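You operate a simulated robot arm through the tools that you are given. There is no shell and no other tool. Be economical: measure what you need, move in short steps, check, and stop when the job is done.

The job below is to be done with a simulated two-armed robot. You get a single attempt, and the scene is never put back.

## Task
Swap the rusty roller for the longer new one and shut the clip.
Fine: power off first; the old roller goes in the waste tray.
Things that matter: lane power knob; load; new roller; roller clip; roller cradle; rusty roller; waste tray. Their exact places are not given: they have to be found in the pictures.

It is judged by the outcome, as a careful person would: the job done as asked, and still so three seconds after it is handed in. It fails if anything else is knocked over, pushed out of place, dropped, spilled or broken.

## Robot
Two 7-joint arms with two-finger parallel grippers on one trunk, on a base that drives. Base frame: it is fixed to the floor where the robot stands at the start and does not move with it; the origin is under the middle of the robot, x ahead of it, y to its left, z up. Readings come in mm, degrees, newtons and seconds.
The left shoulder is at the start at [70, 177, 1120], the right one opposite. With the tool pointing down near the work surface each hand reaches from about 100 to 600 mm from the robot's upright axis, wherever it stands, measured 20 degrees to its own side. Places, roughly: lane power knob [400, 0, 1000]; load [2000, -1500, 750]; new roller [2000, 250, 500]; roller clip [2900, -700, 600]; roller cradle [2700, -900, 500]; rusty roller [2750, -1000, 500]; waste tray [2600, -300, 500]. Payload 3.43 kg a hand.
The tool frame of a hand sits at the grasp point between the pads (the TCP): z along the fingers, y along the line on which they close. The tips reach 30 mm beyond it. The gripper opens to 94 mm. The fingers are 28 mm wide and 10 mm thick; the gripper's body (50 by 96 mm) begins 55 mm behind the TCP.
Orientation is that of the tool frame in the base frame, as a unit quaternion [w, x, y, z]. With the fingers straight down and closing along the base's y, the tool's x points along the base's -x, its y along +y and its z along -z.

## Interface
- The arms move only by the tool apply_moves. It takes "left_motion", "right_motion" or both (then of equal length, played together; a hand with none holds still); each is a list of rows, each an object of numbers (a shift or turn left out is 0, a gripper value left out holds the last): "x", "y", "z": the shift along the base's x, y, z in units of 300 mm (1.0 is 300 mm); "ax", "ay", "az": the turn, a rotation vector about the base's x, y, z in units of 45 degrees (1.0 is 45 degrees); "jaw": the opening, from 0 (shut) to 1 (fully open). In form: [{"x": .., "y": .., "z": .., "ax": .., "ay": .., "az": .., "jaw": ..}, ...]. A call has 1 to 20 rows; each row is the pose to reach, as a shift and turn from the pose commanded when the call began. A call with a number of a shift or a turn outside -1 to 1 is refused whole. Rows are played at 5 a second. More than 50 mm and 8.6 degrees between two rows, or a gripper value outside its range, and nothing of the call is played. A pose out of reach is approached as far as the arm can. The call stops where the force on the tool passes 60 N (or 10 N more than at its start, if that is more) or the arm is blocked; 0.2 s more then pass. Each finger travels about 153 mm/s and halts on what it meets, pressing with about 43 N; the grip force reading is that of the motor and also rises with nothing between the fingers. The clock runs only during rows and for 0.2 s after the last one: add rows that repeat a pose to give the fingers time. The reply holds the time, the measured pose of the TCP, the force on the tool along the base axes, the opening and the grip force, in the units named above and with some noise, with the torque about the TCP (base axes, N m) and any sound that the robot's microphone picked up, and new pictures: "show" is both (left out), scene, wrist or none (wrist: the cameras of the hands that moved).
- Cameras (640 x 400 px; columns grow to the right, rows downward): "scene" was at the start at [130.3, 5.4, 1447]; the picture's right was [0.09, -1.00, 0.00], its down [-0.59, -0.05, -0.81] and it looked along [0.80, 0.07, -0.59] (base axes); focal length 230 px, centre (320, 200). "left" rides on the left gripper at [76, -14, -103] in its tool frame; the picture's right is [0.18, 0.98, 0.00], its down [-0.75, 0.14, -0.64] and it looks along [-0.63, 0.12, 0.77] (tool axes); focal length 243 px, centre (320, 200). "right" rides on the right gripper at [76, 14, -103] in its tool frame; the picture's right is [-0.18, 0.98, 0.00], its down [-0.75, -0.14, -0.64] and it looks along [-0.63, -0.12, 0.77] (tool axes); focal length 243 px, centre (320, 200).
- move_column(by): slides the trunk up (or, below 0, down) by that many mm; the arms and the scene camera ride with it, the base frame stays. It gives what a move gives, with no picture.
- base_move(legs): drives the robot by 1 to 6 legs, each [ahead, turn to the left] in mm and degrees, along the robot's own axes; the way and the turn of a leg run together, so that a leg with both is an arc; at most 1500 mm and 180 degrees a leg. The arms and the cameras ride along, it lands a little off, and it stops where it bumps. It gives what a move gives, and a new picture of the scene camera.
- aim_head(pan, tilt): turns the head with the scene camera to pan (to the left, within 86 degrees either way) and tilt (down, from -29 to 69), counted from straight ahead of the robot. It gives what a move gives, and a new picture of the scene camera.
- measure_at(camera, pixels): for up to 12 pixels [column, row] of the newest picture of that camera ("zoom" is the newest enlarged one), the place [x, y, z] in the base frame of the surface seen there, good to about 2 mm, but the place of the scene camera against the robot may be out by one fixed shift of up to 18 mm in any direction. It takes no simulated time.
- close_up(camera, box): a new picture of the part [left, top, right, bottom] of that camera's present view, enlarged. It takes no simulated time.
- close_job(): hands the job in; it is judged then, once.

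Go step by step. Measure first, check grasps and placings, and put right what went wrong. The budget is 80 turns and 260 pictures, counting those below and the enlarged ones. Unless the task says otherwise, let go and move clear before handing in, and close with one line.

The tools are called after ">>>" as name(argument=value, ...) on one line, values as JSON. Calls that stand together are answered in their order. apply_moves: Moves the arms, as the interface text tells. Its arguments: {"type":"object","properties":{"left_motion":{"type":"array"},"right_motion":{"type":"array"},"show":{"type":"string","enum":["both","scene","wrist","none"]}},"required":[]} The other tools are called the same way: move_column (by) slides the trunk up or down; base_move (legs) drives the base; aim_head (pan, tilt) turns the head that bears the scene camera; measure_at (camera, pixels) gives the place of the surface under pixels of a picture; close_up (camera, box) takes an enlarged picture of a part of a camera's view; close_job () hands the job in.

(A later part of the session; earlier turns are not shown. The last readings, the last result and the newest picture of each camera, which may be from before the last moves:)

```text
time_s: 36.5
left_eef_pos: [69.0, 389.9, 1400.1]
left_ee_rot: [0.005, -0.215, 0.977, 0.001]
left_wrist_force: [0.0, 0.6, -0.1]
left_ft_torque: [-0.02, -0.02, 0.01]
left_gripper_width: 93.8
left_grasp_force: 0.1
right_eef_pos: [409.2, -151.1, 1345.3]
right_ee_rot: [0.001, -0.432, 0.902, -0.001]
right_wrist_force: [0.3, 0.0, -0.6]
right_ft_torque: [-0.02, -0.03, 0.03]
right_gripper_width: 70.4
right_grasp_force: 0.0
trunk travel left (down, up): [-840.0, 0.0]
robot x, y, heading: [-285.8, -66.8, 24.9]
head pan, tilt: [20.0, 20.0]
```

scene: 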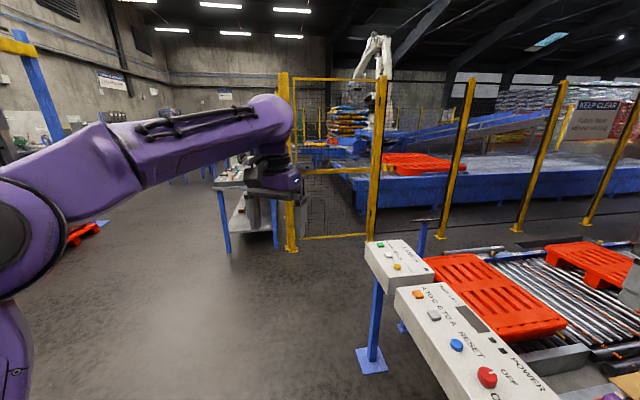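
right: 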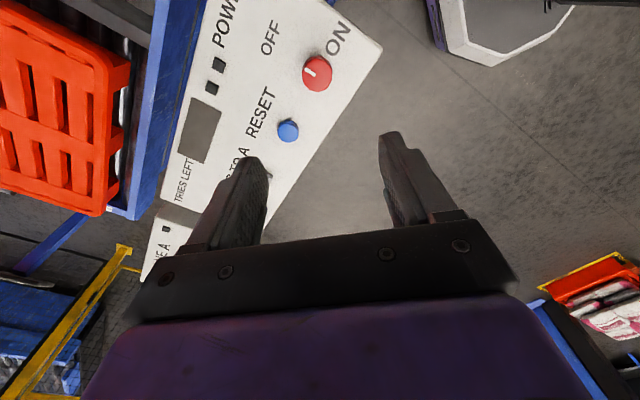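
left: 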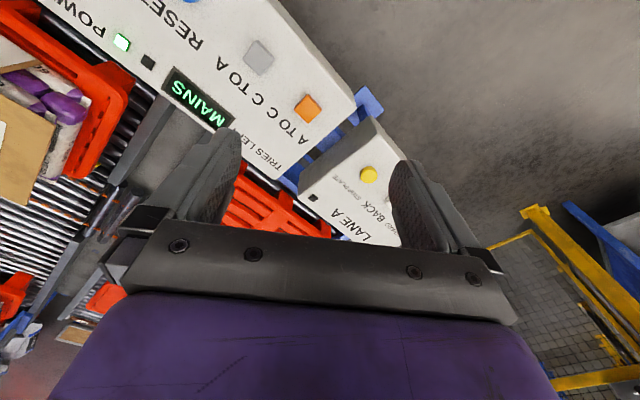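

Lanes run roughly at -30° heading; the work area lies beyond lane A's far end. I'll measure the fence posts here, then look along lane A.

>>> measure_at(camera="scene", pixels=[[292, 251], [370, 236], [440, 236], [518, 231], [590, 226], [640, 205], [450, 262], [500, 247], [590, 245], [420, 218], [480, 249], [560, 340]])

>>> aim_head(pan=-42, tilt=25)

>>> close_up(camera="scene", box=[100, 100, 400, 287])

```text
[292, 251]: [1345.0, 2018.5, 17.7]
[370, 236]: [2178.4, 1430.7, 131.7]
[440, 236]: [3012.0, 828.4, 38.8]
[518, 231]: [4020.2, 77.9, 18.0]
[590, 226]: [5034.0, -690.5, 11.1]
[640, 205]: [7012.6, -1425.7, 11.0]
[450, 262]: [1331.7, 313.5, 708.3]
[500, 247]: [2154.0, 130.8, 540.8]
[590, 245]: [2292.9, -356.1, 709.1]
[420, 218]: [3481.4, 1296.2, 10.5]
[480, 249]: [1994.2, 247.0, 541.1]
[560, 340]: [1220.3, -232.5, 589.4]
```

```text
time_s: 37.8
left_eef_pos: [69.3, 390.8, 1400.6]
left_ee_rot: [0.006, -0.215, 0.977, 0.001]
left_wrist_force: [-1.0, 0.9, -0.1]
left_ft_torque: [0.01, 0.0, 0.0]
left_gripper_width: 94.2
left_grasp_force: 0.0
right_eef_pos: [410.0, -151.7, 1345.1]
right_ee_rot: [0.001, -0.433, 0.901, 0.0]
right_wrist_force: [0.5, 0.4, 0.0]
right_ft_torque: [0.04, 0.03, -0.01]
right_gripper_width: 70.8
right_grasp_force: 0.0
trunk travel left (down, up): [-840.0, 0.0]
robot x, y, heading: [-283.8, -64.7, 25.0]
head pan, tilt: [-42.0, 25.0]
```

scene: 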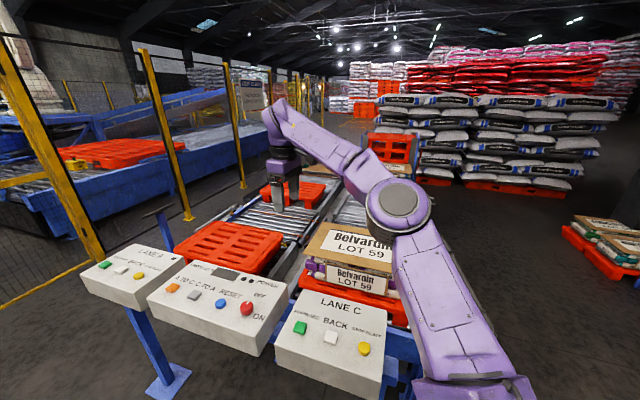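

```text
2.13 times, centred on (250, 194) of scene
```

zoom: 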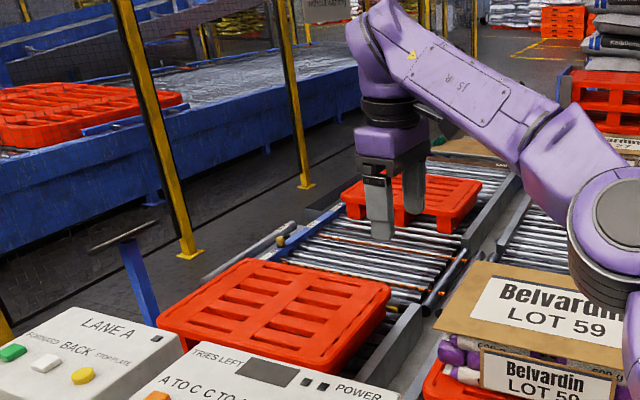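

The new roller lies at about [1994,247]→[2154,131], z 541, left of lane A, with an aisle about 1 m wide to the fence. I'll measure obstacles at the aisle entrance.

>>> measure_at(camera="scene", pixels=[[84, 268], [165, 255], [172, 382], [158, 212], [190, 218], [242, 187], [75, 262], [215, 215], [240, 200], [172, 240], [330, 170], [262, 176]])

>>> close_up(camera="scene", box=[180, 140, 380, 265])

```text
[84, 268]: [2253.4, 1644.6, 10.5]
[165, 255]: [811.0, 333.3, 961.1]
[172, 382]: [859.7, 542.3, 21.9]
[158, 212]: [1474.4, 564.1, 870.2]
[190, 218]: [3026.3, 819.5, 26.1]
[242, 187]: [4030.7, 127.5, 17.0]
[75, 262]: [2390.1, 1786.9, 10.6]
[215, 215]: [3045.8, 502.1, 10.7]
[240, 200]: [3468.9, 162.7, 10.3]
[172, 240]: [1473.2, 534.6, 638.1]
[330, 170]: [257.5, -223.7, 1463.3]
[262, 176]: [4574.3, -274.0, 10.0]
```

```text
3.20 times, centred on (280, 202) of scene
```

zoom: 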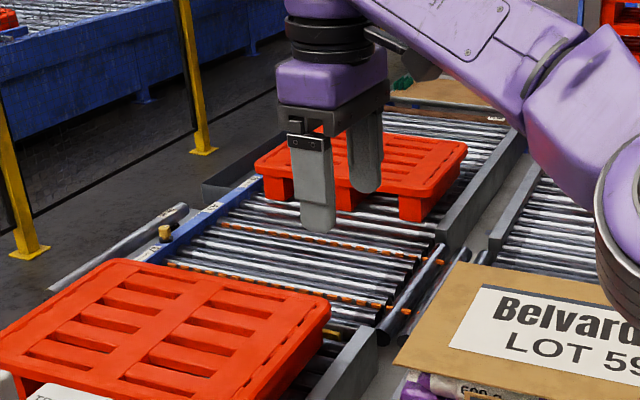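

Route: leave the console to the right, go to about [212,801], then [1220,1133], then along the aisle. First I check the left side for obstacles.

>>> aim_head(pan=50, tilt=30)

>>> measure_at(camera="scene", pixels=[[100, 240], [540, 215], [560, 260], [480, 230], [420, 200], [600, 240], [320, 250], [20, 250], [630, 300], [500, 330]])

```text
time_s: 39.4
left_eef_pos: [69.2, 390.1, 1401.4]
left_ee_rot: [0.006, -0.215, 0.977, 0.001]
left_wrist_force: [0.0, 0.0, -0.7]
left_ft_torque: [0.02, 0.03, 0.0]
left_gripper_width: 93.9
left_grasp_force: 0.1
right_eef_pos: [409.1, -151.6, 1345.5]
right_ee_rot: [0.001, -0.433, 0.901, 0.0]
right_wrist_force: [-0.5, 0.0, -0.2]
right_ft_torque: [0.0, 0.02, 0.05]
right_gripper_width: 70.3
right_grasp_force: 0.0
trunk travel left (down, up): [-840.0, 0.0]
robot x, y, heading: [-288.3, -65.6, 24.8]
head pan, tilt: [50.0, 30.0]
```

scene: 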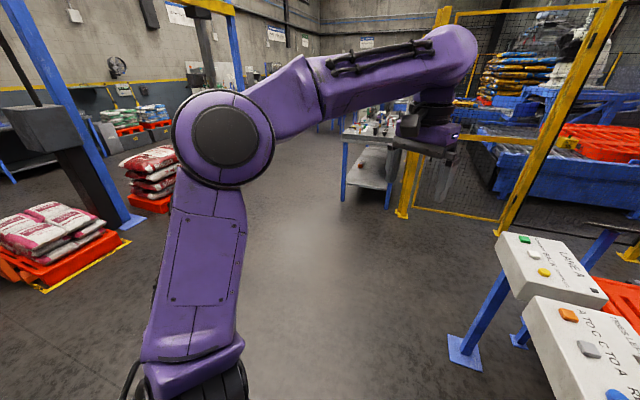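

```text
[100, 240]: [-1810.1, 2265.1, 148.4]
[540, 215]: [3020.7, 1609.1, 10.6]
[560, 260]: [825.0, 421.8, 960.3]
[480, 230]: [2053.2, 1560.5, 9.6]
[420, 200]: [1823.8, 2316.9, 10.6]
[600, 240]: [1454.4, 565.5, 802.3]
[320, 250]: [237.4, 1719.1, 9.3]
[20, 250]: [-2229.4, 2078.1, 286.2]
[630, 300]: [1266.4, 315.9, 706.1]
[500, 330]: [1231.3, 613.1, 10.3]
```

The way is clear (floor at (320,250) → [237,1719]; table is beyond the gate). Driving the first legs.

>>> base_move(legs=[[0, 35], [1000, 0], [0, -42], [1060, 0]])

>>> aim_head(pan=-50, tilt=30)

```text
time_s: 53.3
left_eef_pos: [1620.9, 1541.4, 1401.7]
left_ee_rot: [0.005, -0.161, 0.987, 0.001]
left_wrist_force: [0.2, 0.1, 0.6]
left_ft_torque: [0.04, 0.01, 0.0]
left_gripper_width: 94.1
left_grasp_force: 0.1
right_eef_pos: [1899.5, 966.1, 1345.7]
right_ee_rot: [0.001, -0.383, 0.924, 0.001]
right_wrist_force: [0.0, 0.2, -0.5]
right_ft_torque: [0.0, -0.01, -0.02]
right_gripper_width: 70.5
right_grasp_force: 0.1
trunk travel left (down, up): [-840.0, 0.0]
robot x, y, heading: [1217.5, 1131.4, 18.5]
head pan, tilt: [50.0, 30.0]
```

scene: 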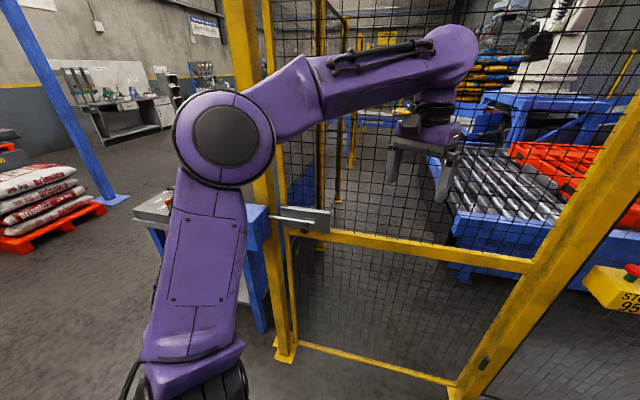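

```text
time_s: 55.0
left_eef_pos: [1621.3, 1541.1, 1400.7]
left_ee_rot: [0.004, -0.16, 0.987, 0.0]
left_wrist_force: [0.4, -0.4, 0.4]
left_ft_torque: [-0.02, 0.03, 0.0]
left_gripper_width: 94.0
left_grasp_force: 0.1
right_eef_pos: [1900.6, 967.0, 1346.0]
right_ee_rot: [0.0, -0.383, 0.924, 0.0]
right_wrist_force: [1.4, -0.7, -0.6]
right_ft_torque: [0.02, -0.01, 0.01]
right_gripper_width: 70.2
right_grasp_force: 0.2
trunk travel left (down, up): [-840.0, 0.0]
robot x, y, heading: [1217.6, 1131.7, 18.6]
head pan, tilt: [-50.0, 30.0]
```

scene: 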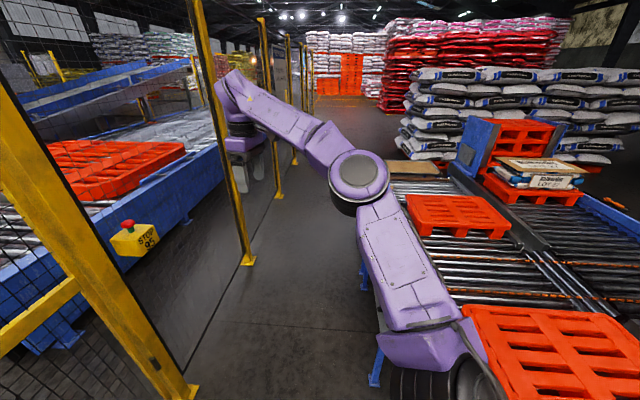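

I'm at [1217,1131]. Next turn right along the aisle, drive about 1 m, and look at lane A from there.

>>> base_move(legs=[[0, -44], [1000, 0], [0, -12]])

>>> aim_head(pan=-75, tilt=45)

>>> aim_head(pan=-25, tilt=35)

```text
time_s: 63.2
left_eef_pos: [2707.2, 552.4, 1400.2]
left_ee_rot: [0.006, 0.332, 0.943, -0.003]
left_wrist_force: [0.2, 0.1, -0.1]
left_ft_torque: [-0.03, -0.01, -0.02]
left_gripper_width: 94.0
left_grasp_force: 0.1
right_eef_pos: [2373.8, 6.1, 1345.4]
right_ee_rot: [0.0, 0.108, 0.994, 0.0]
right_wrist_force: [0.1, -0.1, -0.1]
right_ft_torque: [0.02, -0.03, 0.02]
right_gripper_width: 70.7
right_grasp_force: 0.0
trunk travel left (down, up): [-840.0, 0.0]
robot x, y, heading: [2144.2, 668.8, -38.8]
head pan, tilt: [-50.0, 30.0]
```

scene: 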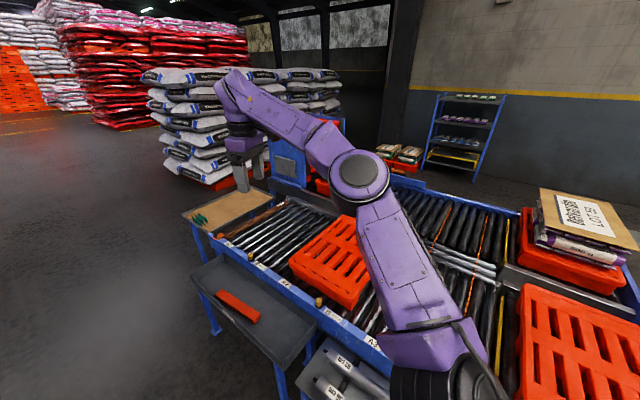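

```text
time_s: 64.0
left_eef_pos: [2707.2, 551.2, 1400.1]
left_ee_rot: [0.005, 0.332, 0.943, -0.001]
left_wrist_force: [0.0, -0.8, -0.1]
left_ft_torque: [0.02, 0.01, -0.01]
left_gripper_width: 94.0
left_grasp_force: 0.1
right_eef_pos: [2372.9, 6.1, 1345.7]
right_ee_rot: [0.001, 0.108, 0.994, 0.001]
right_wrist_force: [1.0, 1.2, 0.7]
right_ft_torque: [0.01, 0.01, 0.01]
right_gripper_width: 70.5
right_grasp_force: 0.0
trunk travel left (down, up): [-840.0, 0.0]
robot x, y, heading: [2145.4, 668.9, -38.9]
head pan, tilt: [-75.0, 45.0]
```

scene: 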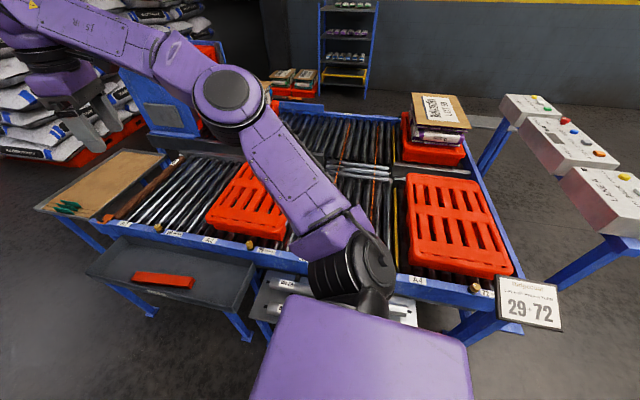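

```text
time_s: 65.2
left_eef_pos: [2707.1, 550.5, 1400.7]
left_ee_rot: [0.005, 0.332, 0.943, -0.002]
left_wrist_force: [-0.1, -0.4, 0.0]
left_ft_torque: [0.03, -0.05, 0.02]
left_gripper_width: 93.9
left_grasp_force: 0.0
right_eef_pos: [2373.0, 4.9, 1345.0]
right_ee_rot: [0.001, 0.108, 0.994, 0.0]
right_wrist_force: [0.2, -0.2, 0.3]
right_ft_torque: [-0.06, 0.02, 0.01]
right_gripper_width: 70.6
right_grasp_force: 0.1
trunk travel left (down, up): [-840.0, 0.0]
robot x, y, heading: [2143.0, 669.4, -38.5]
head pan, tilt: [-25.0, 35.0]
```

scene: 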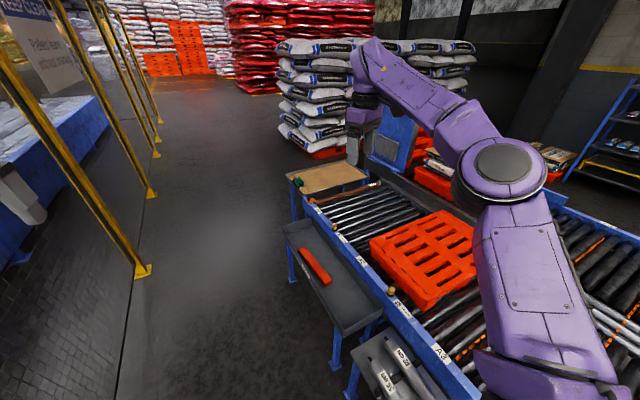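

The lane's far end has a brown rusty roller at (340,195); the grey tray at (330,280) and the roller rack at (395,370) are beside the lane. Zooming in on each.

>>> close_up(camera="scene", box=[270, 150, 430, 250])

>>> close_up(camera="scene", box=[270, 210, 480, 400])

>>> measure_at(camera="scene", pixels=[[320, 200], [345, 193], [375, 184], [330, 180], [318, 278], [280, 230], [340, 335], [377, 312], [380, 360], [410, 390], [350, 240], [395, 310]])

```text
4.00 times, centred on (350, 200) of scene
```

zoom: 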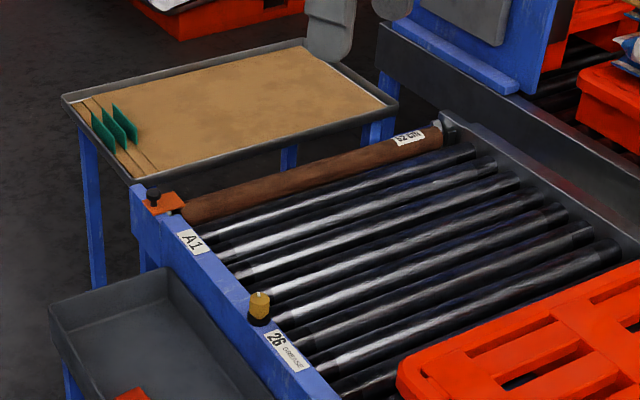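

```text
2.11 times, centred on (375, 305) of scene
```

zoom: 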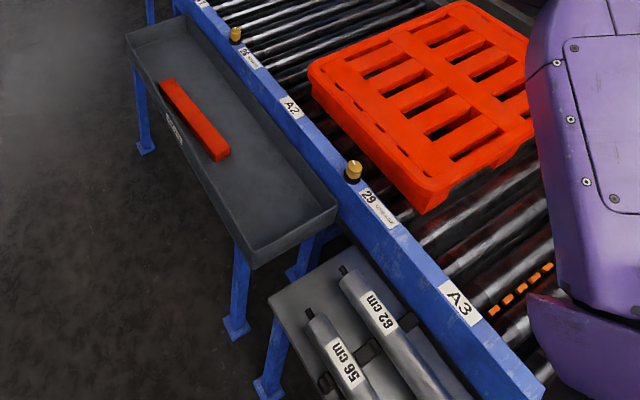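

```text
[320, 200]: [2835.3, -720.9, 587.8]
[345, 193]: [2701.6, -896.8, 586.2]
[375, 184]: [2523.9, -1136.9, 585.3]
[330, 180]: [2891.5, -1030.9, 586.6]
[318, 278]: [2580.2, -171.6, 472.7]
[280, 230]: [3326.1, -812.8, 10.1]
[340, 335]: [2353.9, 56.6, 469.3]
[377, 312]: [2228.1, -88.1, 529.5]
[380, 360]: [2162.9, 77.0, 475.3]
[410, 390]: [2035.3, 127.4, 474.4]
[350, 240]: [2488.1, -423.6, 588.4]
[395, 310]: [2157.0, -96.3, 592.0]
```

Clear now: rack rollers are labelled "56 cm" and "62 cm" (the 62 is the longer new one), the rusty one lies across the lane end at z≈586 with an orange clip at its near end [2835,-721], and the waste tray is at about [2580,-170,473]. I'll measure the table, tray and sack stack before driving.

>>> measure_at(camera="scene", pixels=[[287, 175], [303, 194], [368, 178], [345, 163], [300, 130], [385, 165], [284, 228], [303, 222], [343, 334], [372, 315], [312, 262], [330, 284]])

>>> measure_at(camera="zoom", pixels=[[340, 270], [410, 360], [310, 310], [350, 385], [125, 38], [180, 12], [335, 210], [255, 268], [270, 295], [235, 30]])

```text
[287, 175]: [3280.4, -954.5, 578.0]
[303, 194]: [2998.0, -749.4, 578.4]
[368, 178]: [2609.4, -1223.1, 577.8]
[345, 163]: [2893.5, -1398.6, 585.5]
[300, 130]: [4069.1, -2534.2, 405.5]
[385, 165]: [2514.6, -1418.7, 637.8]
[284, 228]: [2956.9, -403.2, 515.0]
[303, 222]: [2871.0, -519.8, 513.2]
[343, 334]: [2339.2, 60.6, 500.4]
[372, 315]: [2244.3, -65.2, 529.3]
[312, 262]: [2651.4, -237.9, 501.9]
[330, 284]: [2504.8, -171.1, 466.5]
```

```text
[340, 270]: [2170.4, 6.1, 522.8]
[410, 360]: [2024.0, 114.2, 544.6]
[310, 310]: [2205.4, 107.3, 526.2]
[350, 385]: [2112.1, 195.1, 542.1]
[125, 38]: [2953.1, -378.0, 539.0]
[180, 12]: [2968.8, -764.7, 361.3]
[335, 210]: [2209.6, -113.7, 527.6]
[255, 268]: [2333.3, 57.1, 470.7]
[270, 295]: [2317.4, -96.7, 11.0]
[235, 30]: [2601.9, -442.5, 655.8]
```

The tray spans u-wise right up to near the lane end, so I'll stand past it, by the end table, and reach in with a lowered trunk. Driving along the aisle, then turning to face the lane.

>>> base_move(legs=[[0, 2], [1450, 0], [160, 0], [0, -90]])

>>> aim_head(pan=-5, tilt=60)

```text
time_s: 77.5
left_eef_pos: [3337.6, -864.7, 1400.8]
left_ee_rot: [0.002, 0.889, 0.458, -0.004]
left_wrist_force: [-0.3, -0.3, -0.8]
left_ft_torque: [0.0, -0.01, -0.02]
left_gripper_width: 93.9
left_grasp_force: 0.1
right_eef_pos: [2774.0, -562.9, 1345.9]
right_ee_rot: [0.0, 0.761, 0.649, 0.0]
right_wrist_force: [-0.4, 1.3, -0.1]
right_ft_torque: [0.0, 0.0, 0.0]
right_gripper_width: 70.5
right_grasp_force: 0.0
trunk travel left (down, up): [-840.0, 0.0]
robot x, y, heading: [3422.8, -294.9, -125.4]
head pan, tilt: [-25.0, 35.0]
```

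scene: 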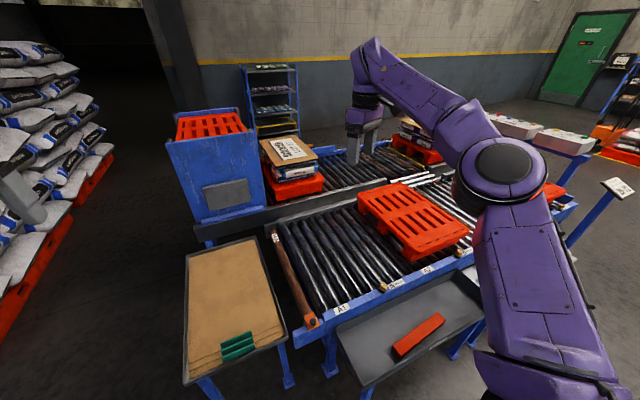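

```text
time_s: 78.4
left_eef_pos: [3337.5, -865.5, 1400.5]
left_ee_rot: [0.002, 0.889, 0.458, -0.004]
left_wrist_force: [-0.2, 0.5, -0.6]
left_ft_torque: [0.0, 0.01, -0.01]
left_gripper_width: 94.0
left_grasp_force: 0.1
right_eef_pos: [2772.1, -563.6, 1345.6]
right_ee_rot: [0.0, 0.76, 0.65, 0.0]
right_wrist_force: [0.7, -0.5, 0.4]
right_ft_torque: [-0.02, -0.03, 0.02]
right_gripper_width: 70.5
right_grasp_force: 0.1
trunk travel left (down, up): [-840.0, 0.0]
robot x, y, heading: [3423.2, -295.1, -125.5]
head pan, tilt: [-5.0, 60.0]
```

scene: 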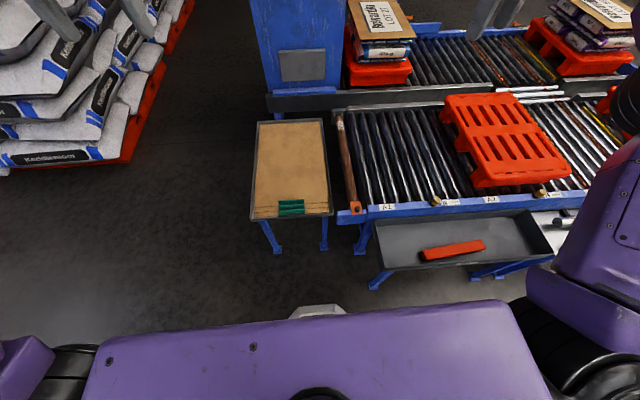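

Great view: clip at (352,210), roller along (345,160), tray at (460,240), table at (290,170). Measuring the base front edge, roller and table.

>>> measure_at(camera="scene", pixels=[[315, 308], [290, 312], [345, 310], [341, 120], [346, 160], [350, 195], [355, 207], [364, 160], [355, 160], [253, 217], [332, 214], [372, 285]])

>>> close_up(camera="scene", box=[310, 100, 410, 225])

```text
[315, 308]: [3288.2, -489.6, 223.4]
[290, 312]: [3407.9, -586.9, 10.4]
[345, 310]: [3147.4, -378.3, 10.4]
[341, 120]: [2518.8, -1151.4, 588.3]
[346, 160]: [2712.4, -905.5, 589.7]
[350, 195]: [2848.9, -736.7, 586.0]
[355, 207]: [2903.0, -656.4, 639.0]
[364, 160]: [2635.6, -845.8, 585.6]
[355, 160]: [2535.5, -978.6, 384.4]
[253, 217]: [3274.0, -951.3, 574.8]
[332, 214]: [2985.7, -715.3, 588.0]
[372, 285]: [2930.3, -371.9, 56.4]
```

```text
3.20 times, centred on (360, 162) of scene
```

zoom: 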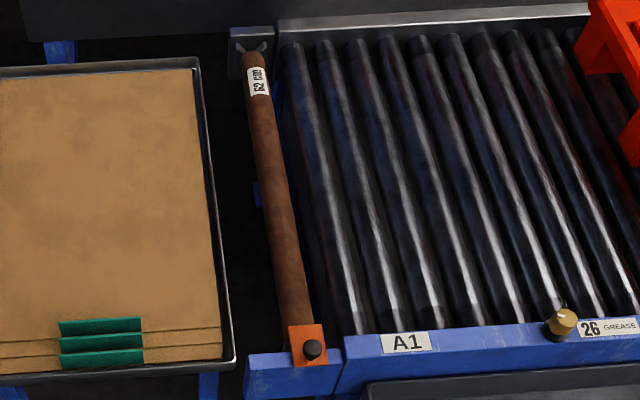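

The clip is an orange plate with a black knob over the near end. I'll look with the wrist cameras.

>>> apply_moves(right_motion=[{"z": -0.05}, {"z": -0.15}, {"z": -0.3}], left_motion=[{"z": -0.05}, {"z": -0.1}, {"z": -0.1}], show="wrist")

>>> close_up(camera="scene", box=[335, 190, 375, 215])

```text
time_s: 79.2
left_eef_pos: [3336.6, -865.0, 1370.1]
left_ee_rot: [0.003, 0.889, 0.458, -0.004]
left_wrist_force: [-0.7, 0.9, -0.3]
left_ft_torque: [-0.01, -0.01, 0.01]
left_gripper_width: 94.0
left_grasp_force: 0.1
right_eef_pos: [2773.1, -561.2, 1254.3]
right_ee_rot: [0.0, 0.76, 0.65, -0.001]
right_wrist_force: [-0.9, -0.2, 0.3]
right_ft_torque: [0.06, -0.04, -0.03]
right_gripper_width: 70.5
right_grasp_force: 0.1
trunk travel left (down, up): [-840.0, 0.0]
robot x, y, heading: [3425.1, -292.3, -125.5]
head pan, tilt: [-5.0, 60.0]
```

right: 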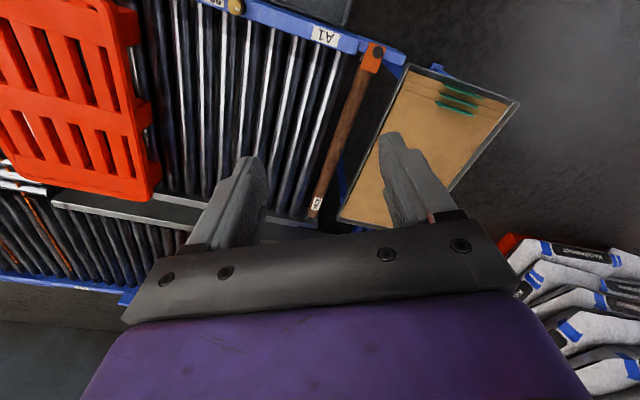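
left: 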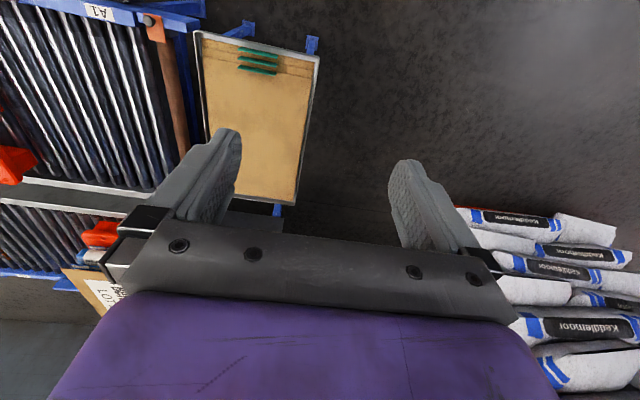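

```text
16.00 times, centred on (355, 202) of scene
```

zoom: 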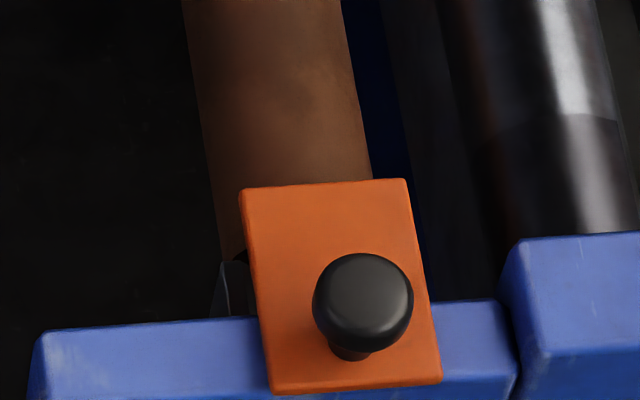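

The clip plate sits over the axle end; how it moves is unclear. I'll bring the right hand nearer, aligned with the lane, for a close wrist view.

>>> apply_moves(right_motion=[{"x": 0.05, "y": -0.05, "z": -0.1, "az": -0.1}, {"x": 0.1, "y": -0.1, "z": -0.2, "az": -0.2}, {"x": 0.16, "y": -0.16, "z": -0.3, "az": -0.3}, {"x": 0.22, "y": -0.22, "z": -0.4, "az": -0.4}, {"x": 0.28, "y": -0.27, "z": -0.5, "az": -0.5}, {"x": 0.34, "y": -0.3, "z": -0.62, "az": -0.6}, {"x": 0.36, "y": -0.33, "z": -0.75, "az": -0.62}, {"x": 0.36, "y": -0.33, "z": -0.85, "az": -0.62}, {"x": 0.36, "y": -0.33, "z": -0.95, "az": -0.62}], show="both")

>>> close_up(camera="right", box=[220, 40, 420, 165])

```text
time_s: 81.2
left_eef_pos: [3337.5, -865.2, 1369.5]
left_ee_rot: [0.002, 0.889, 0.457, -0.005]
left_wrist_force: [-0.9, -0.4, -0.4]
left_ft_torque: [-0.01, -0.02, 0.0]
left_gripper_width: 94.1
left_grasp_force: 0.0
right_eef_pos: [2880.9, -662.3, 968.7]
right_ee_rot: [0.0, 0.895, 0.446, 0.0]
right_wrist_force: [0.0, -0.4, 0.1]
right_ft_torque: [0.02, 0.02, 0.01]
right_gripper_width: 70.9
right_grasp_force: 0.0
trunk travel left (down, up): [-840.0, 0.0]
robot x, y, heading: [3423.5, -295.1, -125.6]
head pan, tilt: [-5.0, 60.0]
```

scene: 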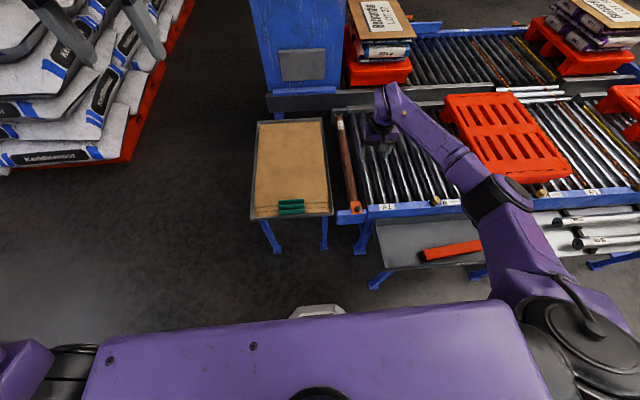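
right: 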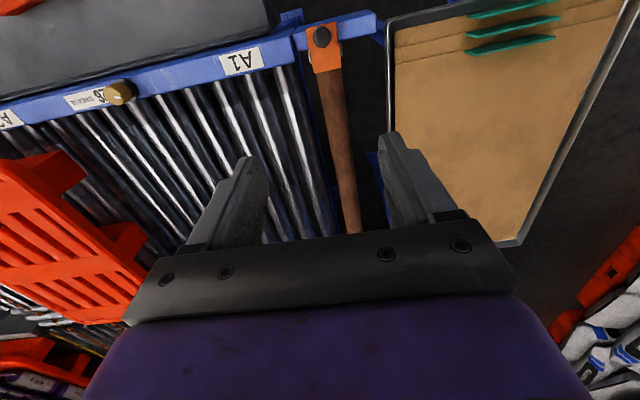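

```text
3.20 times, centred on (320, 102) of right
```

zoom: 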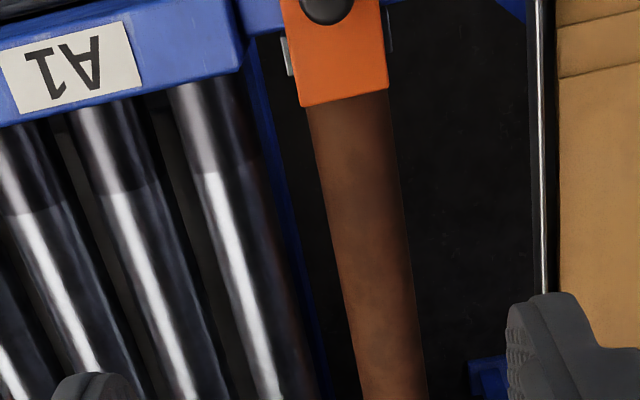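

The roller has open space on both sides. Measure clip and roller with the wrist camera.

>>> measure_at(camera="right", pixels=[[322, 36], [308, 28], [336, 22], [313, 73], [341, 68], [330, 75], [325, 110], [345, 110], [335, 150], [350, 220], [360, 26], [240, 62]])

>>> close_up(camera="right", box=[282, 5, 378, 65])

```text
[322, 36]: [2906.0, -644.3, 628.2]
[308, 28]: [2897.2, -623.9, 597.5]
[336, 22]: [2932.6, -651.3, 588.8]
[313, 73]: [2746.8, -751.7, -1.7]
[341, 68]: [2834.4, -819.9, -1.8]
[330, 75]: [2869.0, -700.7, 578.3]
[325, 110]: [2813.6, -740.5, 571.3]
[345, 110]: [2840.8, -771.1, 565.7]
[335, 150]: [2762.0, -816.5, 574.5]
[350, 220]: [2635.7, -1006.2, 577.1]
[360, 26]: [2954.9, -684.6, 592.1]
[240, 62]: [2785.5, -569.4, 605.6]
```

```text
6.67 times, centred on (330, 35) of right
```

zoom: 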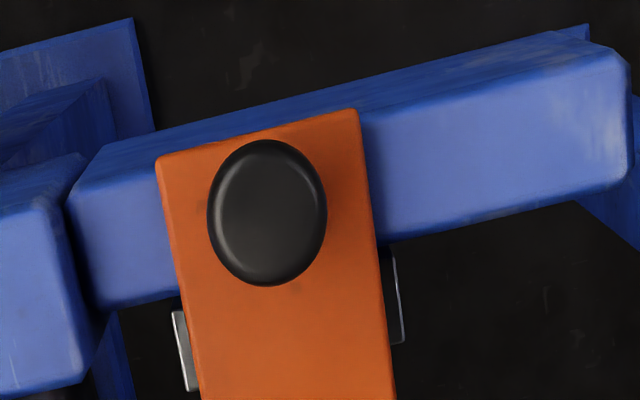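

Plate top is z≈597 on the rail, extending over the axle; knob top at [2906,-644,628]. I'll move above the knob and look closer.

>>> apply_moves(right_motion=[{"x": 0.04, "y": 0.03, "z": -0.15, "jaw": 0.6}, {"x": 0.083, "y": 0.06, "z": -0.3}, {"x": 0.083, "y": 0.06, "z": -0.45}, {"x": 0.083, "y": 0.06, "z": -0.6}, {"x": 0.083, "y": 0.06, "z": -0.7}], show="wrist")

>>> close_up(camera="right", box=[220, 60, 420, 185])

```text
time_s: 82.4
left_eef_pos: [3337.7, -865.7, 1370.3]
left_ee_rot: [0.002, 0.889, 0.458, -0.005]
left_wrist_force: [-0.2, 0.6, -0.8]
left_ft_torque: [0.04, -0.01, 0.02]
left_gripper_width: 93.6
left_grasp_force: 0.0
right_eef_pos: [2908.7, -646.7, 760.6]
right_ee_rot: [0.0, 0.895, 0.446, 0.0]
right_wrist_force: [0.2, 0.6, -0.2]
right_ft_torque: [0.04, -0.02, -0.02]
right_gripper_width: 56.3
right_grasp_force: 0.1
trunk travel left (down, up): [-840.0, 0.0]
robot x, y, heading: [3421.6, -296.2, -125.4]
head pan, tilt: [-5.0, 60.0]
```

right: 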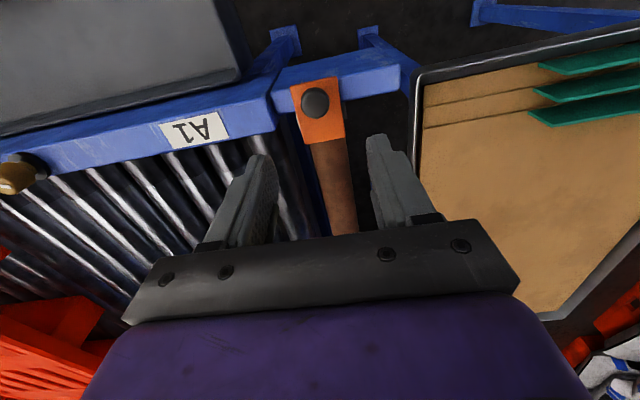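

```text
3.20 times, centred on (320, 122) of right
```

zoom: 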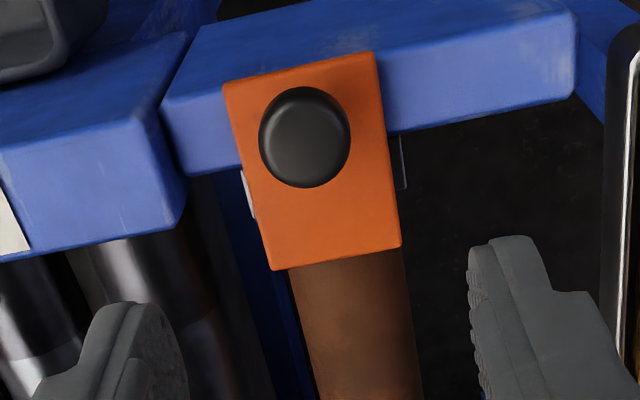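

Measuring the knob and the plate's corners closely.

>>> measure_at(camera="zoom", pixels=[[305, 135], [264, 140], [346, 135], [305, 180], [305, 95], [235, 95], [365, 62], [280, 258], [390, 240], [335, 225], [430, 100], [350, 330]])

```text
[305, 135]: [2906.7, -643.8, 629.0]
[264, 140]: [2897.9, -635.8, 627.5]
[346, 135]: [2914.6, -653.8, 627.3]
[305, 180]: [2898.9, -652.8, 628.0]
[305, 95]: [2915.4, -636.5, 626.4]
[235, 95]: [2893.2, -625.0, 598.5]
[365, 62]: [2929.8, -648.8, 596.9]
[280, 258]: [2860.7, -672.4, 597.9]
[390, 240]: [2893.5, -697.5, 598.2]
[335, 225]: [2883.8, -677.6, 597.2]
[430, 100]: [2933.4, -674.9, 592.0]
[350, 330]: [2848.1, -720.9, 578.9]
```

Knob: centre [2906.5,-644.5], Ø24, z 598–629; plate 57×42 mm. I'll grip the knob.

>>> apply_moves(right_motion=[{"x": -0.007, "y": 0.006, "z": -0.15}, {"x": -0.007, "y": 0.006, "z": -0.3}, {"x": -0.007, "y": 0.006, "z": -0.41}, {"x": -0.007, "y": 0.006, "z": -0.41, "jaw": 0}, {"x": -0.007, "y": 0.006, "z": -0.41, "jaw": 0}, {"x": -0.007, "y": 0.006, "z": -0.41, "jaw": 0}], show="wrist")

```text
time_s: 83.8
left_eef_pos: [3338.0, -864.5, 1369.7]
left_ee_rot: [0.002, 0.889, 0.458, -0.004]
left_wrist_force: [-0.7, 0.0, -0.2]
left_ft_torque: [-0.02, -0.01, -0.01]
left_gripper_width: 93.9
left_grasp_force: 0.0
right_eef_pos: [2918.8, -614.7, 671.5]
right_ee_rot: [0.0, 0.894, 0.447, 0.0]
right_wrist_force: [0.6, 0.9, -0.8]
right_ft_torque: [0.03, -0.04, 0.04]
right_gripper_width: 0.2
right_grasp_force: 33.1
right hand out of reach, approached as far as the arm can: row 2, 3, 4, 5, 6
trunk travel left (down, up): [-840.0, 0.0]
robot x, y, heading: [3424.3, -295.5, -125.5]
head pan, tilt: [-5.0, 60.0]
```

right: 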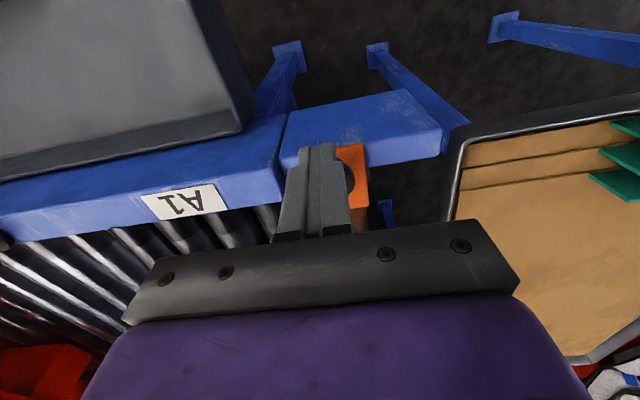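

Out of reach downward: the trunk is too high for this. I'll open, raise the hand, and lower the trunk 150 mm.

>>> apply_moves(right_motion=[{"z": 0.15}, {"z": 0.3, "jaw": 0.6}, {"z": 0.45}, {"z": 0.6}, {"z": 0.75}, {"z": 0.9}], show="none")

>>> move_column(by=-160)

>>> apply_moves(right_motion=[{"z": 0.0}], show="wrist")

```text
time_s: 85.2
left_eef_pos: [3337.8, -865.2, 1370.3]
left_ee_rot: [0.003, 0.889, 0.458, -0.004]
left_wrist_force: [-0.3, -0.4, 0.4]
left_ft_torque: [0.0, 0.0, -0.01]
left_gripper_width: 93.9
left_grasp_force: 0.1
right_eef_pos: [2921.6, -618.1, 942.7]
right_ee_rot: [0.0, 0.895, 0.447, 0.0]
right_wrist_force: [-0.1, 0.2, 0.0]
right_ft_torque: [0.01, 0.01, -0.01]
right_gripper_width: 56.3
right_grasp_force: 0.2
trunk travel left (down, up): [-840.0, 0.0]
robot x, y, heading: [3419.8, -294.9, -125.7]
head pan, tilt: [-5.0, 60.0]
```

```text
time_s: 87.1
left_eef_pos: [3338.3, -864.3, 1210.3]
left_ee_rot: [0.003, 0.889, 0.458, -0.005]
left_wrist_force: [-0.9, -0.4, 0.5]
left_ft_torque: [0.01, -0.03, -0.05]
left_gripper_width: 93.9
left_grasp_force: 0.1
right_eef_pos: [2921.0, -617.8, 782.1]
right_ee_rot: [0.001, 0.894, 0.447, -0.001]
right_wrist_force: [-0.5, 0.4, -0.6]
right_ft_torque: [-0.02, 0.01, -0.01]
right_gripper_width: 56.6
right_grasp_force: 0.0
trunk travel left (down, up): [-680.0, 160.0]
robot x, y, heading: [3423.0, -291.6, -125.5]
head pan, tilt: [-5.0, 60.0]
```

```text
time_s: 87.5
left_eef_pos: [3338.0, -864.4, 1209.6]
left_ee_rot: [0.002, 0.889, 0.457, -0.005]
left_wrist_force: [0.4, 0.3, 0.1]
left_ft_torque: [-0.01, 0.02, 0.0]
left_gripper_width: 94.1
left_grasp_force: 0.0
right_eef_pos: [2921.2, -617.4, 781.8]
right_ee_rot: [0.001, 0.895, 0.447, 0.0]
right_wrist_force: [-0.7, 0.5, 0.5]
right_ft_torque: [0.04, 0.0, -0.03]
right_gripper_width: 56.6
right_grasp_force: 0.0
trunk travel left (down, up): [-680.0, 160.0]
robot x, y, heading: [3421.9, -295.1, -125.4]
head pan, tilt: [-5.0, 60.0]
```

right: 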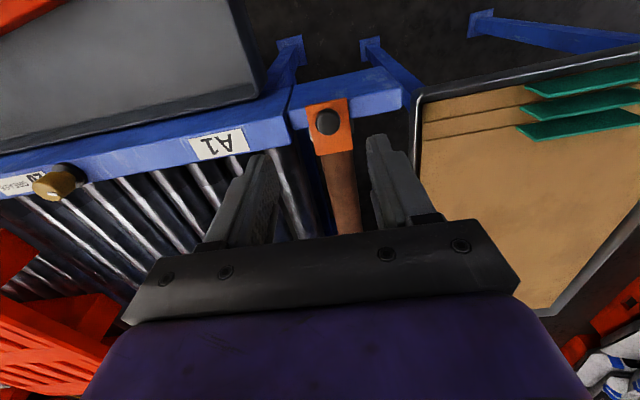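

Clip undisturbed. Now go to the knob [2906.5,-644.5,636] and close.

>>> apply_moves(right_motion=[{"x": -0.049, "y": -0.09, "z": -0.12}, {"x": -0.049, "y": -0.09, "z": -0.27}, {"x": -0.049, "y": -0.09, "z": -0.4}, {"x": -0.049, "y": -0.09, "z": -0.483}, {"x": -0.049, "y": -0.09, "z": -0.483}], show="wrist")

```text
time_s: 88.7
left_eef_pos: [3338.0, -862.8, 1210.2]
left_ee_rot: [0.002, 0.889, 0.458, -0.005]
left_wrist_force: [0.9, -0.8, 0.0]
left_ft_torque: [-0.01, -0.01, 0.0]
left_gripper_width: 93.7
left_grasp_force: 0.1
right_eef_pos: [2904.1, -644.5, 636.2]
right_ee_rot: [0.001, 0.895, 0.447, -0.001]
right_wrist_force: [0.2, -0.3, -0.1]
right_ft_torque: [0.01, 0.0, -0.01]
right_gripper_width: 56.3
right_grasp_force: 0.1
trunk travel left (down, up): [-680.0, 160.0]
robot x, y, heading: [3425.0, -294.8, -125.4]
head pan, tilt: [-5.0, 60.0]
```

right: 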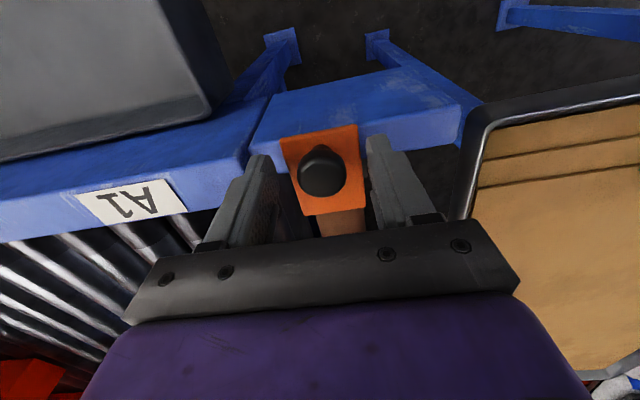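

Straddling the knob. Close, then pull gently outward along the roller axis 30 mm.

>>> apply_moves(right_motion=[{"jaw": 0}, {"jaw": 0}, {"jaw": 0}, {"x": 0.019, "y": 0.028}, {"x": 0.037, "y": 0.055}, {"x": 0.056, "y": 0.083}], show="wrist")

```text
time_s: 90.1
left_eef_pos: [3338.0, -862.3, 1211.5]
left_ee_rot: [0.003, 0.889, 0.458, -0.005]
left_wrist_force: [-0.2, 0.3, -0.3]
left_ft_torque: [-0.01, 0.0, 0.0]
left_gripper_width: 94.1
left_grasp_force: 0.1
right_eef_pos: [2922.9, -617.2, 636.1]
right_ee_rot: [-0.001, 0.895, 0.446, 0.001]
right_wrist_force: [0.3, 0.0, 0.9]
right_ft_torque: [0.03, 0.03, 0.0]
right_gripper_width: 0.0
right_grasp_force: 33.3
trunk travel left (down, up): [-680.0, 160.0]
robot x, y, heading: [3424.1, -292.8, -125.7]
head pan, tilt: [-5.0, 60.0]
```

right: 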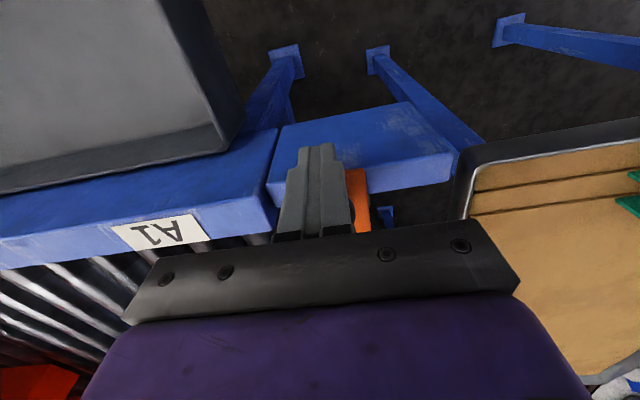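

The knob slipped out along the fingers, so the clip doesn't slide outward. The rail extends toward the table, so the clip likely slides or swings that way; I'll re-straddle the knob and push it +u (fingers push squarely along their closing line).

>>> apply_moves(right_motion=[{"z": 0.12}, {"z": 0.15, "jaw": 0.6}, {"x": -0.026, "y": -0.04, "z": 0.15}, {"x": -0.054, "y": -0.09, "z": 0.15}, {"x": -0.054, "y": -0.09, "z": 0.05}, {"x": -0.054, "y": -0.09, "z": 0.0}, {"x": -0.054, "y": -0.09, "z": -0.005}], show="wrist")

>>> close_up(camera="right", box=[240, 90, 420, 240])

```text
time_s: 91.7
left_eef_pos: [3336.9, -865.5, 1209.5]
left_ee_rot: [0.003, 0.889, 0.458, -0.005]
left_wrist_force: [1.0, 1.2, 0.3]
left_ft_torque: [-0.02, 0.02, 0.01]
left_gripper_width: 94.0
left_grasp_force: 0.1
right_eef_pos: [2907.0, -646.7, 634.4]
right_ee_rot: [0.001, 0.895, 0.447, -0.001]
right_wrist_force: [-0.4, 0.6, -0.5]
right_ft_torque: [0.0, -0.04, 0.01]
right_gripper_width: 56.5
right_grasp_force: 0.1
trunk travel left (down, up): [-680.0, 160.0]
robot x, y, heading: [3422.5, -292.6, -125.7]
head pan, tilt: [-5.0, 60.0]
```

right: 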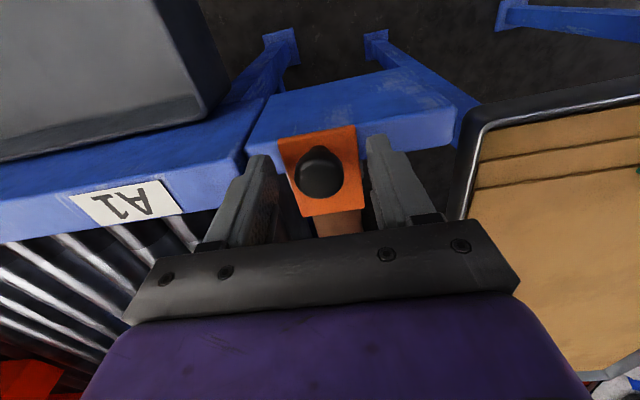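

```text
2.67 times, centred on (330, 165) of right
```

zoom: 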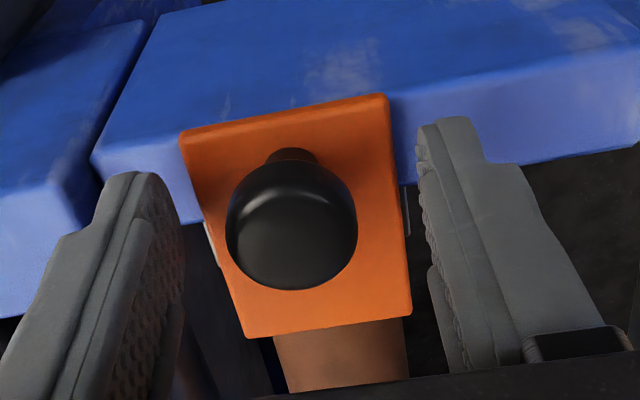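

Knob is between the fingers. Close first without moving and check the width.

>>> apply_moves(right_motion=[{"jaw": 0}, {"jaw": 0}, {"jaw": 0}], show="wrist")

```text
time_s: 92.5
left_eef_pos: [3338.7, -864.4, 1209.7]
left_ee_rot: [0.002, 0.889, 0.458, -0.005]
left_wrist_force: [0.2, -0.1, 0.8]
left_ft_torque: [0.01, 0.0, 0.02]
left_gripper_width: 94.0
left_grasp_force: 0.1
right_eef_pos: [2905.6, -646.0, 634.8]
right_ee_rot: [0.0, 0.894, 0.448, 0.0]
right_wrist_force: [0.0, 0.2, -0.7]
right_ft_torque: [-0.04, 0.04, -0.03]
right_gripper_width: 27.0
right_grasp_force: 44.8
trunk travel left (down, up): [-680.0, 160.0]
robot x, y, heading: [3421.5, -293.3, -125.5]
head pan, tilt: [-5.0, 60.0]
```

right: 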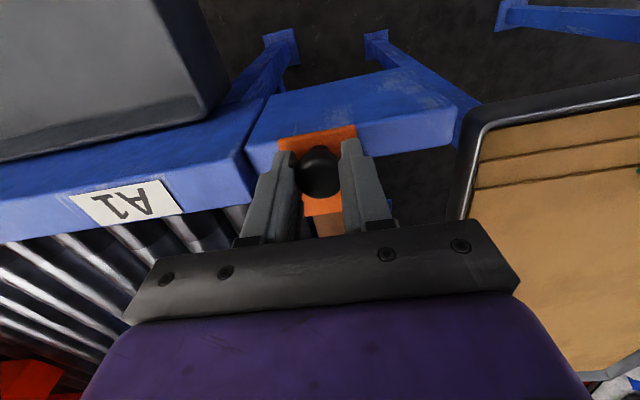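

Gripped (27 mm). Gentle push 12 mm toward +u.

>>> apply_moves(right_motion=[{"x": 0.011, "y": -0.008}, {"x": 0.022, "y": -0.016}, {"x": 0.032, "y": -0.024}], show="wrist")

```text
time_s: 93.3
left_eef_pos: [3337.0, -863.2, 1210.3]
left_ee_rot: [0.003, 0.889, 0.458, -0.004]
left_wrist_force: [-0.2, -0.4, -0.2]
left_ft_torque: [0.0, -0.02, 0.0]
left_gripper_width: 94.0
left_grasp_force: 0.0
right_eef_pos: [2916.7, -653.8, 634.5]
right_ee_rot: [-0.001, 0.895, 0.446, 0.0]
right_wrist_force: [4.7, 8.5, -4.4]
right_ft_torque: [-0.25, 0.3, -0.03]
right_gripper_width: 26.9
right_grasp_force: 44.9
trunk travel left (down, up): [-680.0, 160.0]
robot x, y, heading: [3423.2, -296.0, -125.4]
head pan, tilt: [-5.0, 60.0]
```

right: 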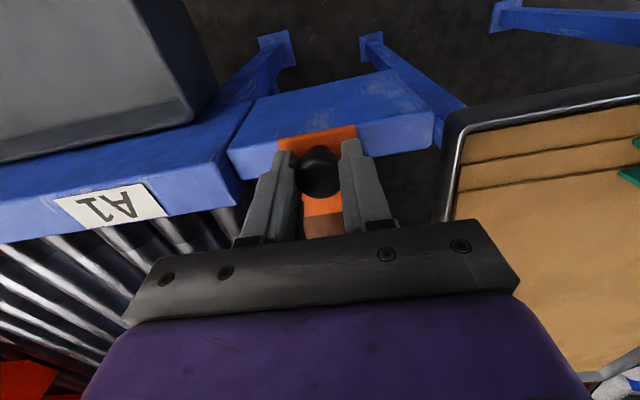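

The clip slides along the rail toward +u with little force. Continue until it stops or clears.

>>> apply_moves(right_motion=[{"x": 0.022, "y": -0.016}, {"x": 0.043, "y": -0.032}, {"x": 0.064, "y": -0.048}, {"x": 0.086, "y": -0.064}, {"x": 0.107, "y": -0.08}], show="wrist")

```text
time_s: 94.5
left_eef_pos: [3338.3, -864.0, 1209.9]
left_ee_rot: [0.004, 0.889, 0.458, -0.005]
left_wrist_force: [0.3, -0.6, -0.4]
left_ft_torque: [0.0, -0.02, -0.02]
left_gripper_width: 94.0
left_grasp_force: 0.1
right_eef_pos: [2950.2, -678.0, 635.3]
right_ee_rot: [-0.001, 0.895, 0.446, 0.001]
right_wrist_force: [9.5, 15.2, -14.5]
right_ft_torque: [0.34, -0.15, -0.04]
right_gripper_width: 27.1
right_grasp_force: 45.0
trunk travel left (down, up): [-680.0, 160.0]
robot x, y, heading: [3419.8, -295.7, -125.3]
head pan, tilt: [-5.0, 60.0]
```

right: 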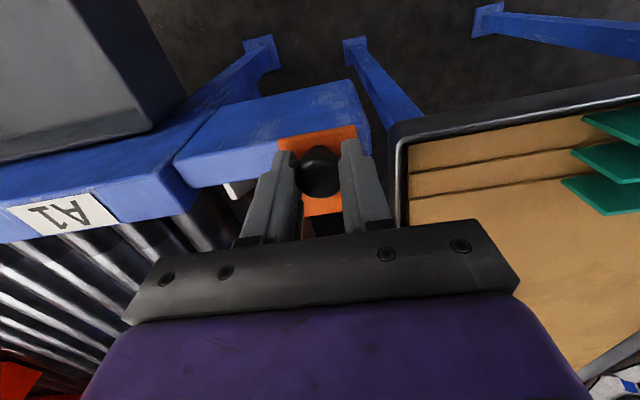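

The clip is about 52 mm over; the fork is uncovered. Release, rise, and check.

>>> apply_moves(right_motion=[{"jaw": 0.5}, {"jaw": 0.5}, {"z": 0.15}, {"z": 0.3}, {"z": 0.45, "x": -0.05, "y": -0.05}, {"z": 0.6, "x": -0.15, "y": -0.1}, {"z": 0.6, "x": -0.25, "y": -0.2}], show="wrist")

>>> close_up(camera="right", box=[280, 40, 440, 140])

```text
refused: row 6 steps farther than a row can; nothing moved
```

```text
4.00 times, centred on (360, 90) of right
```

zoom: 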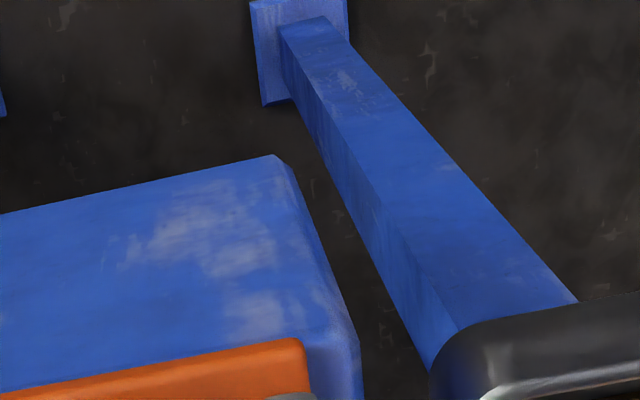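

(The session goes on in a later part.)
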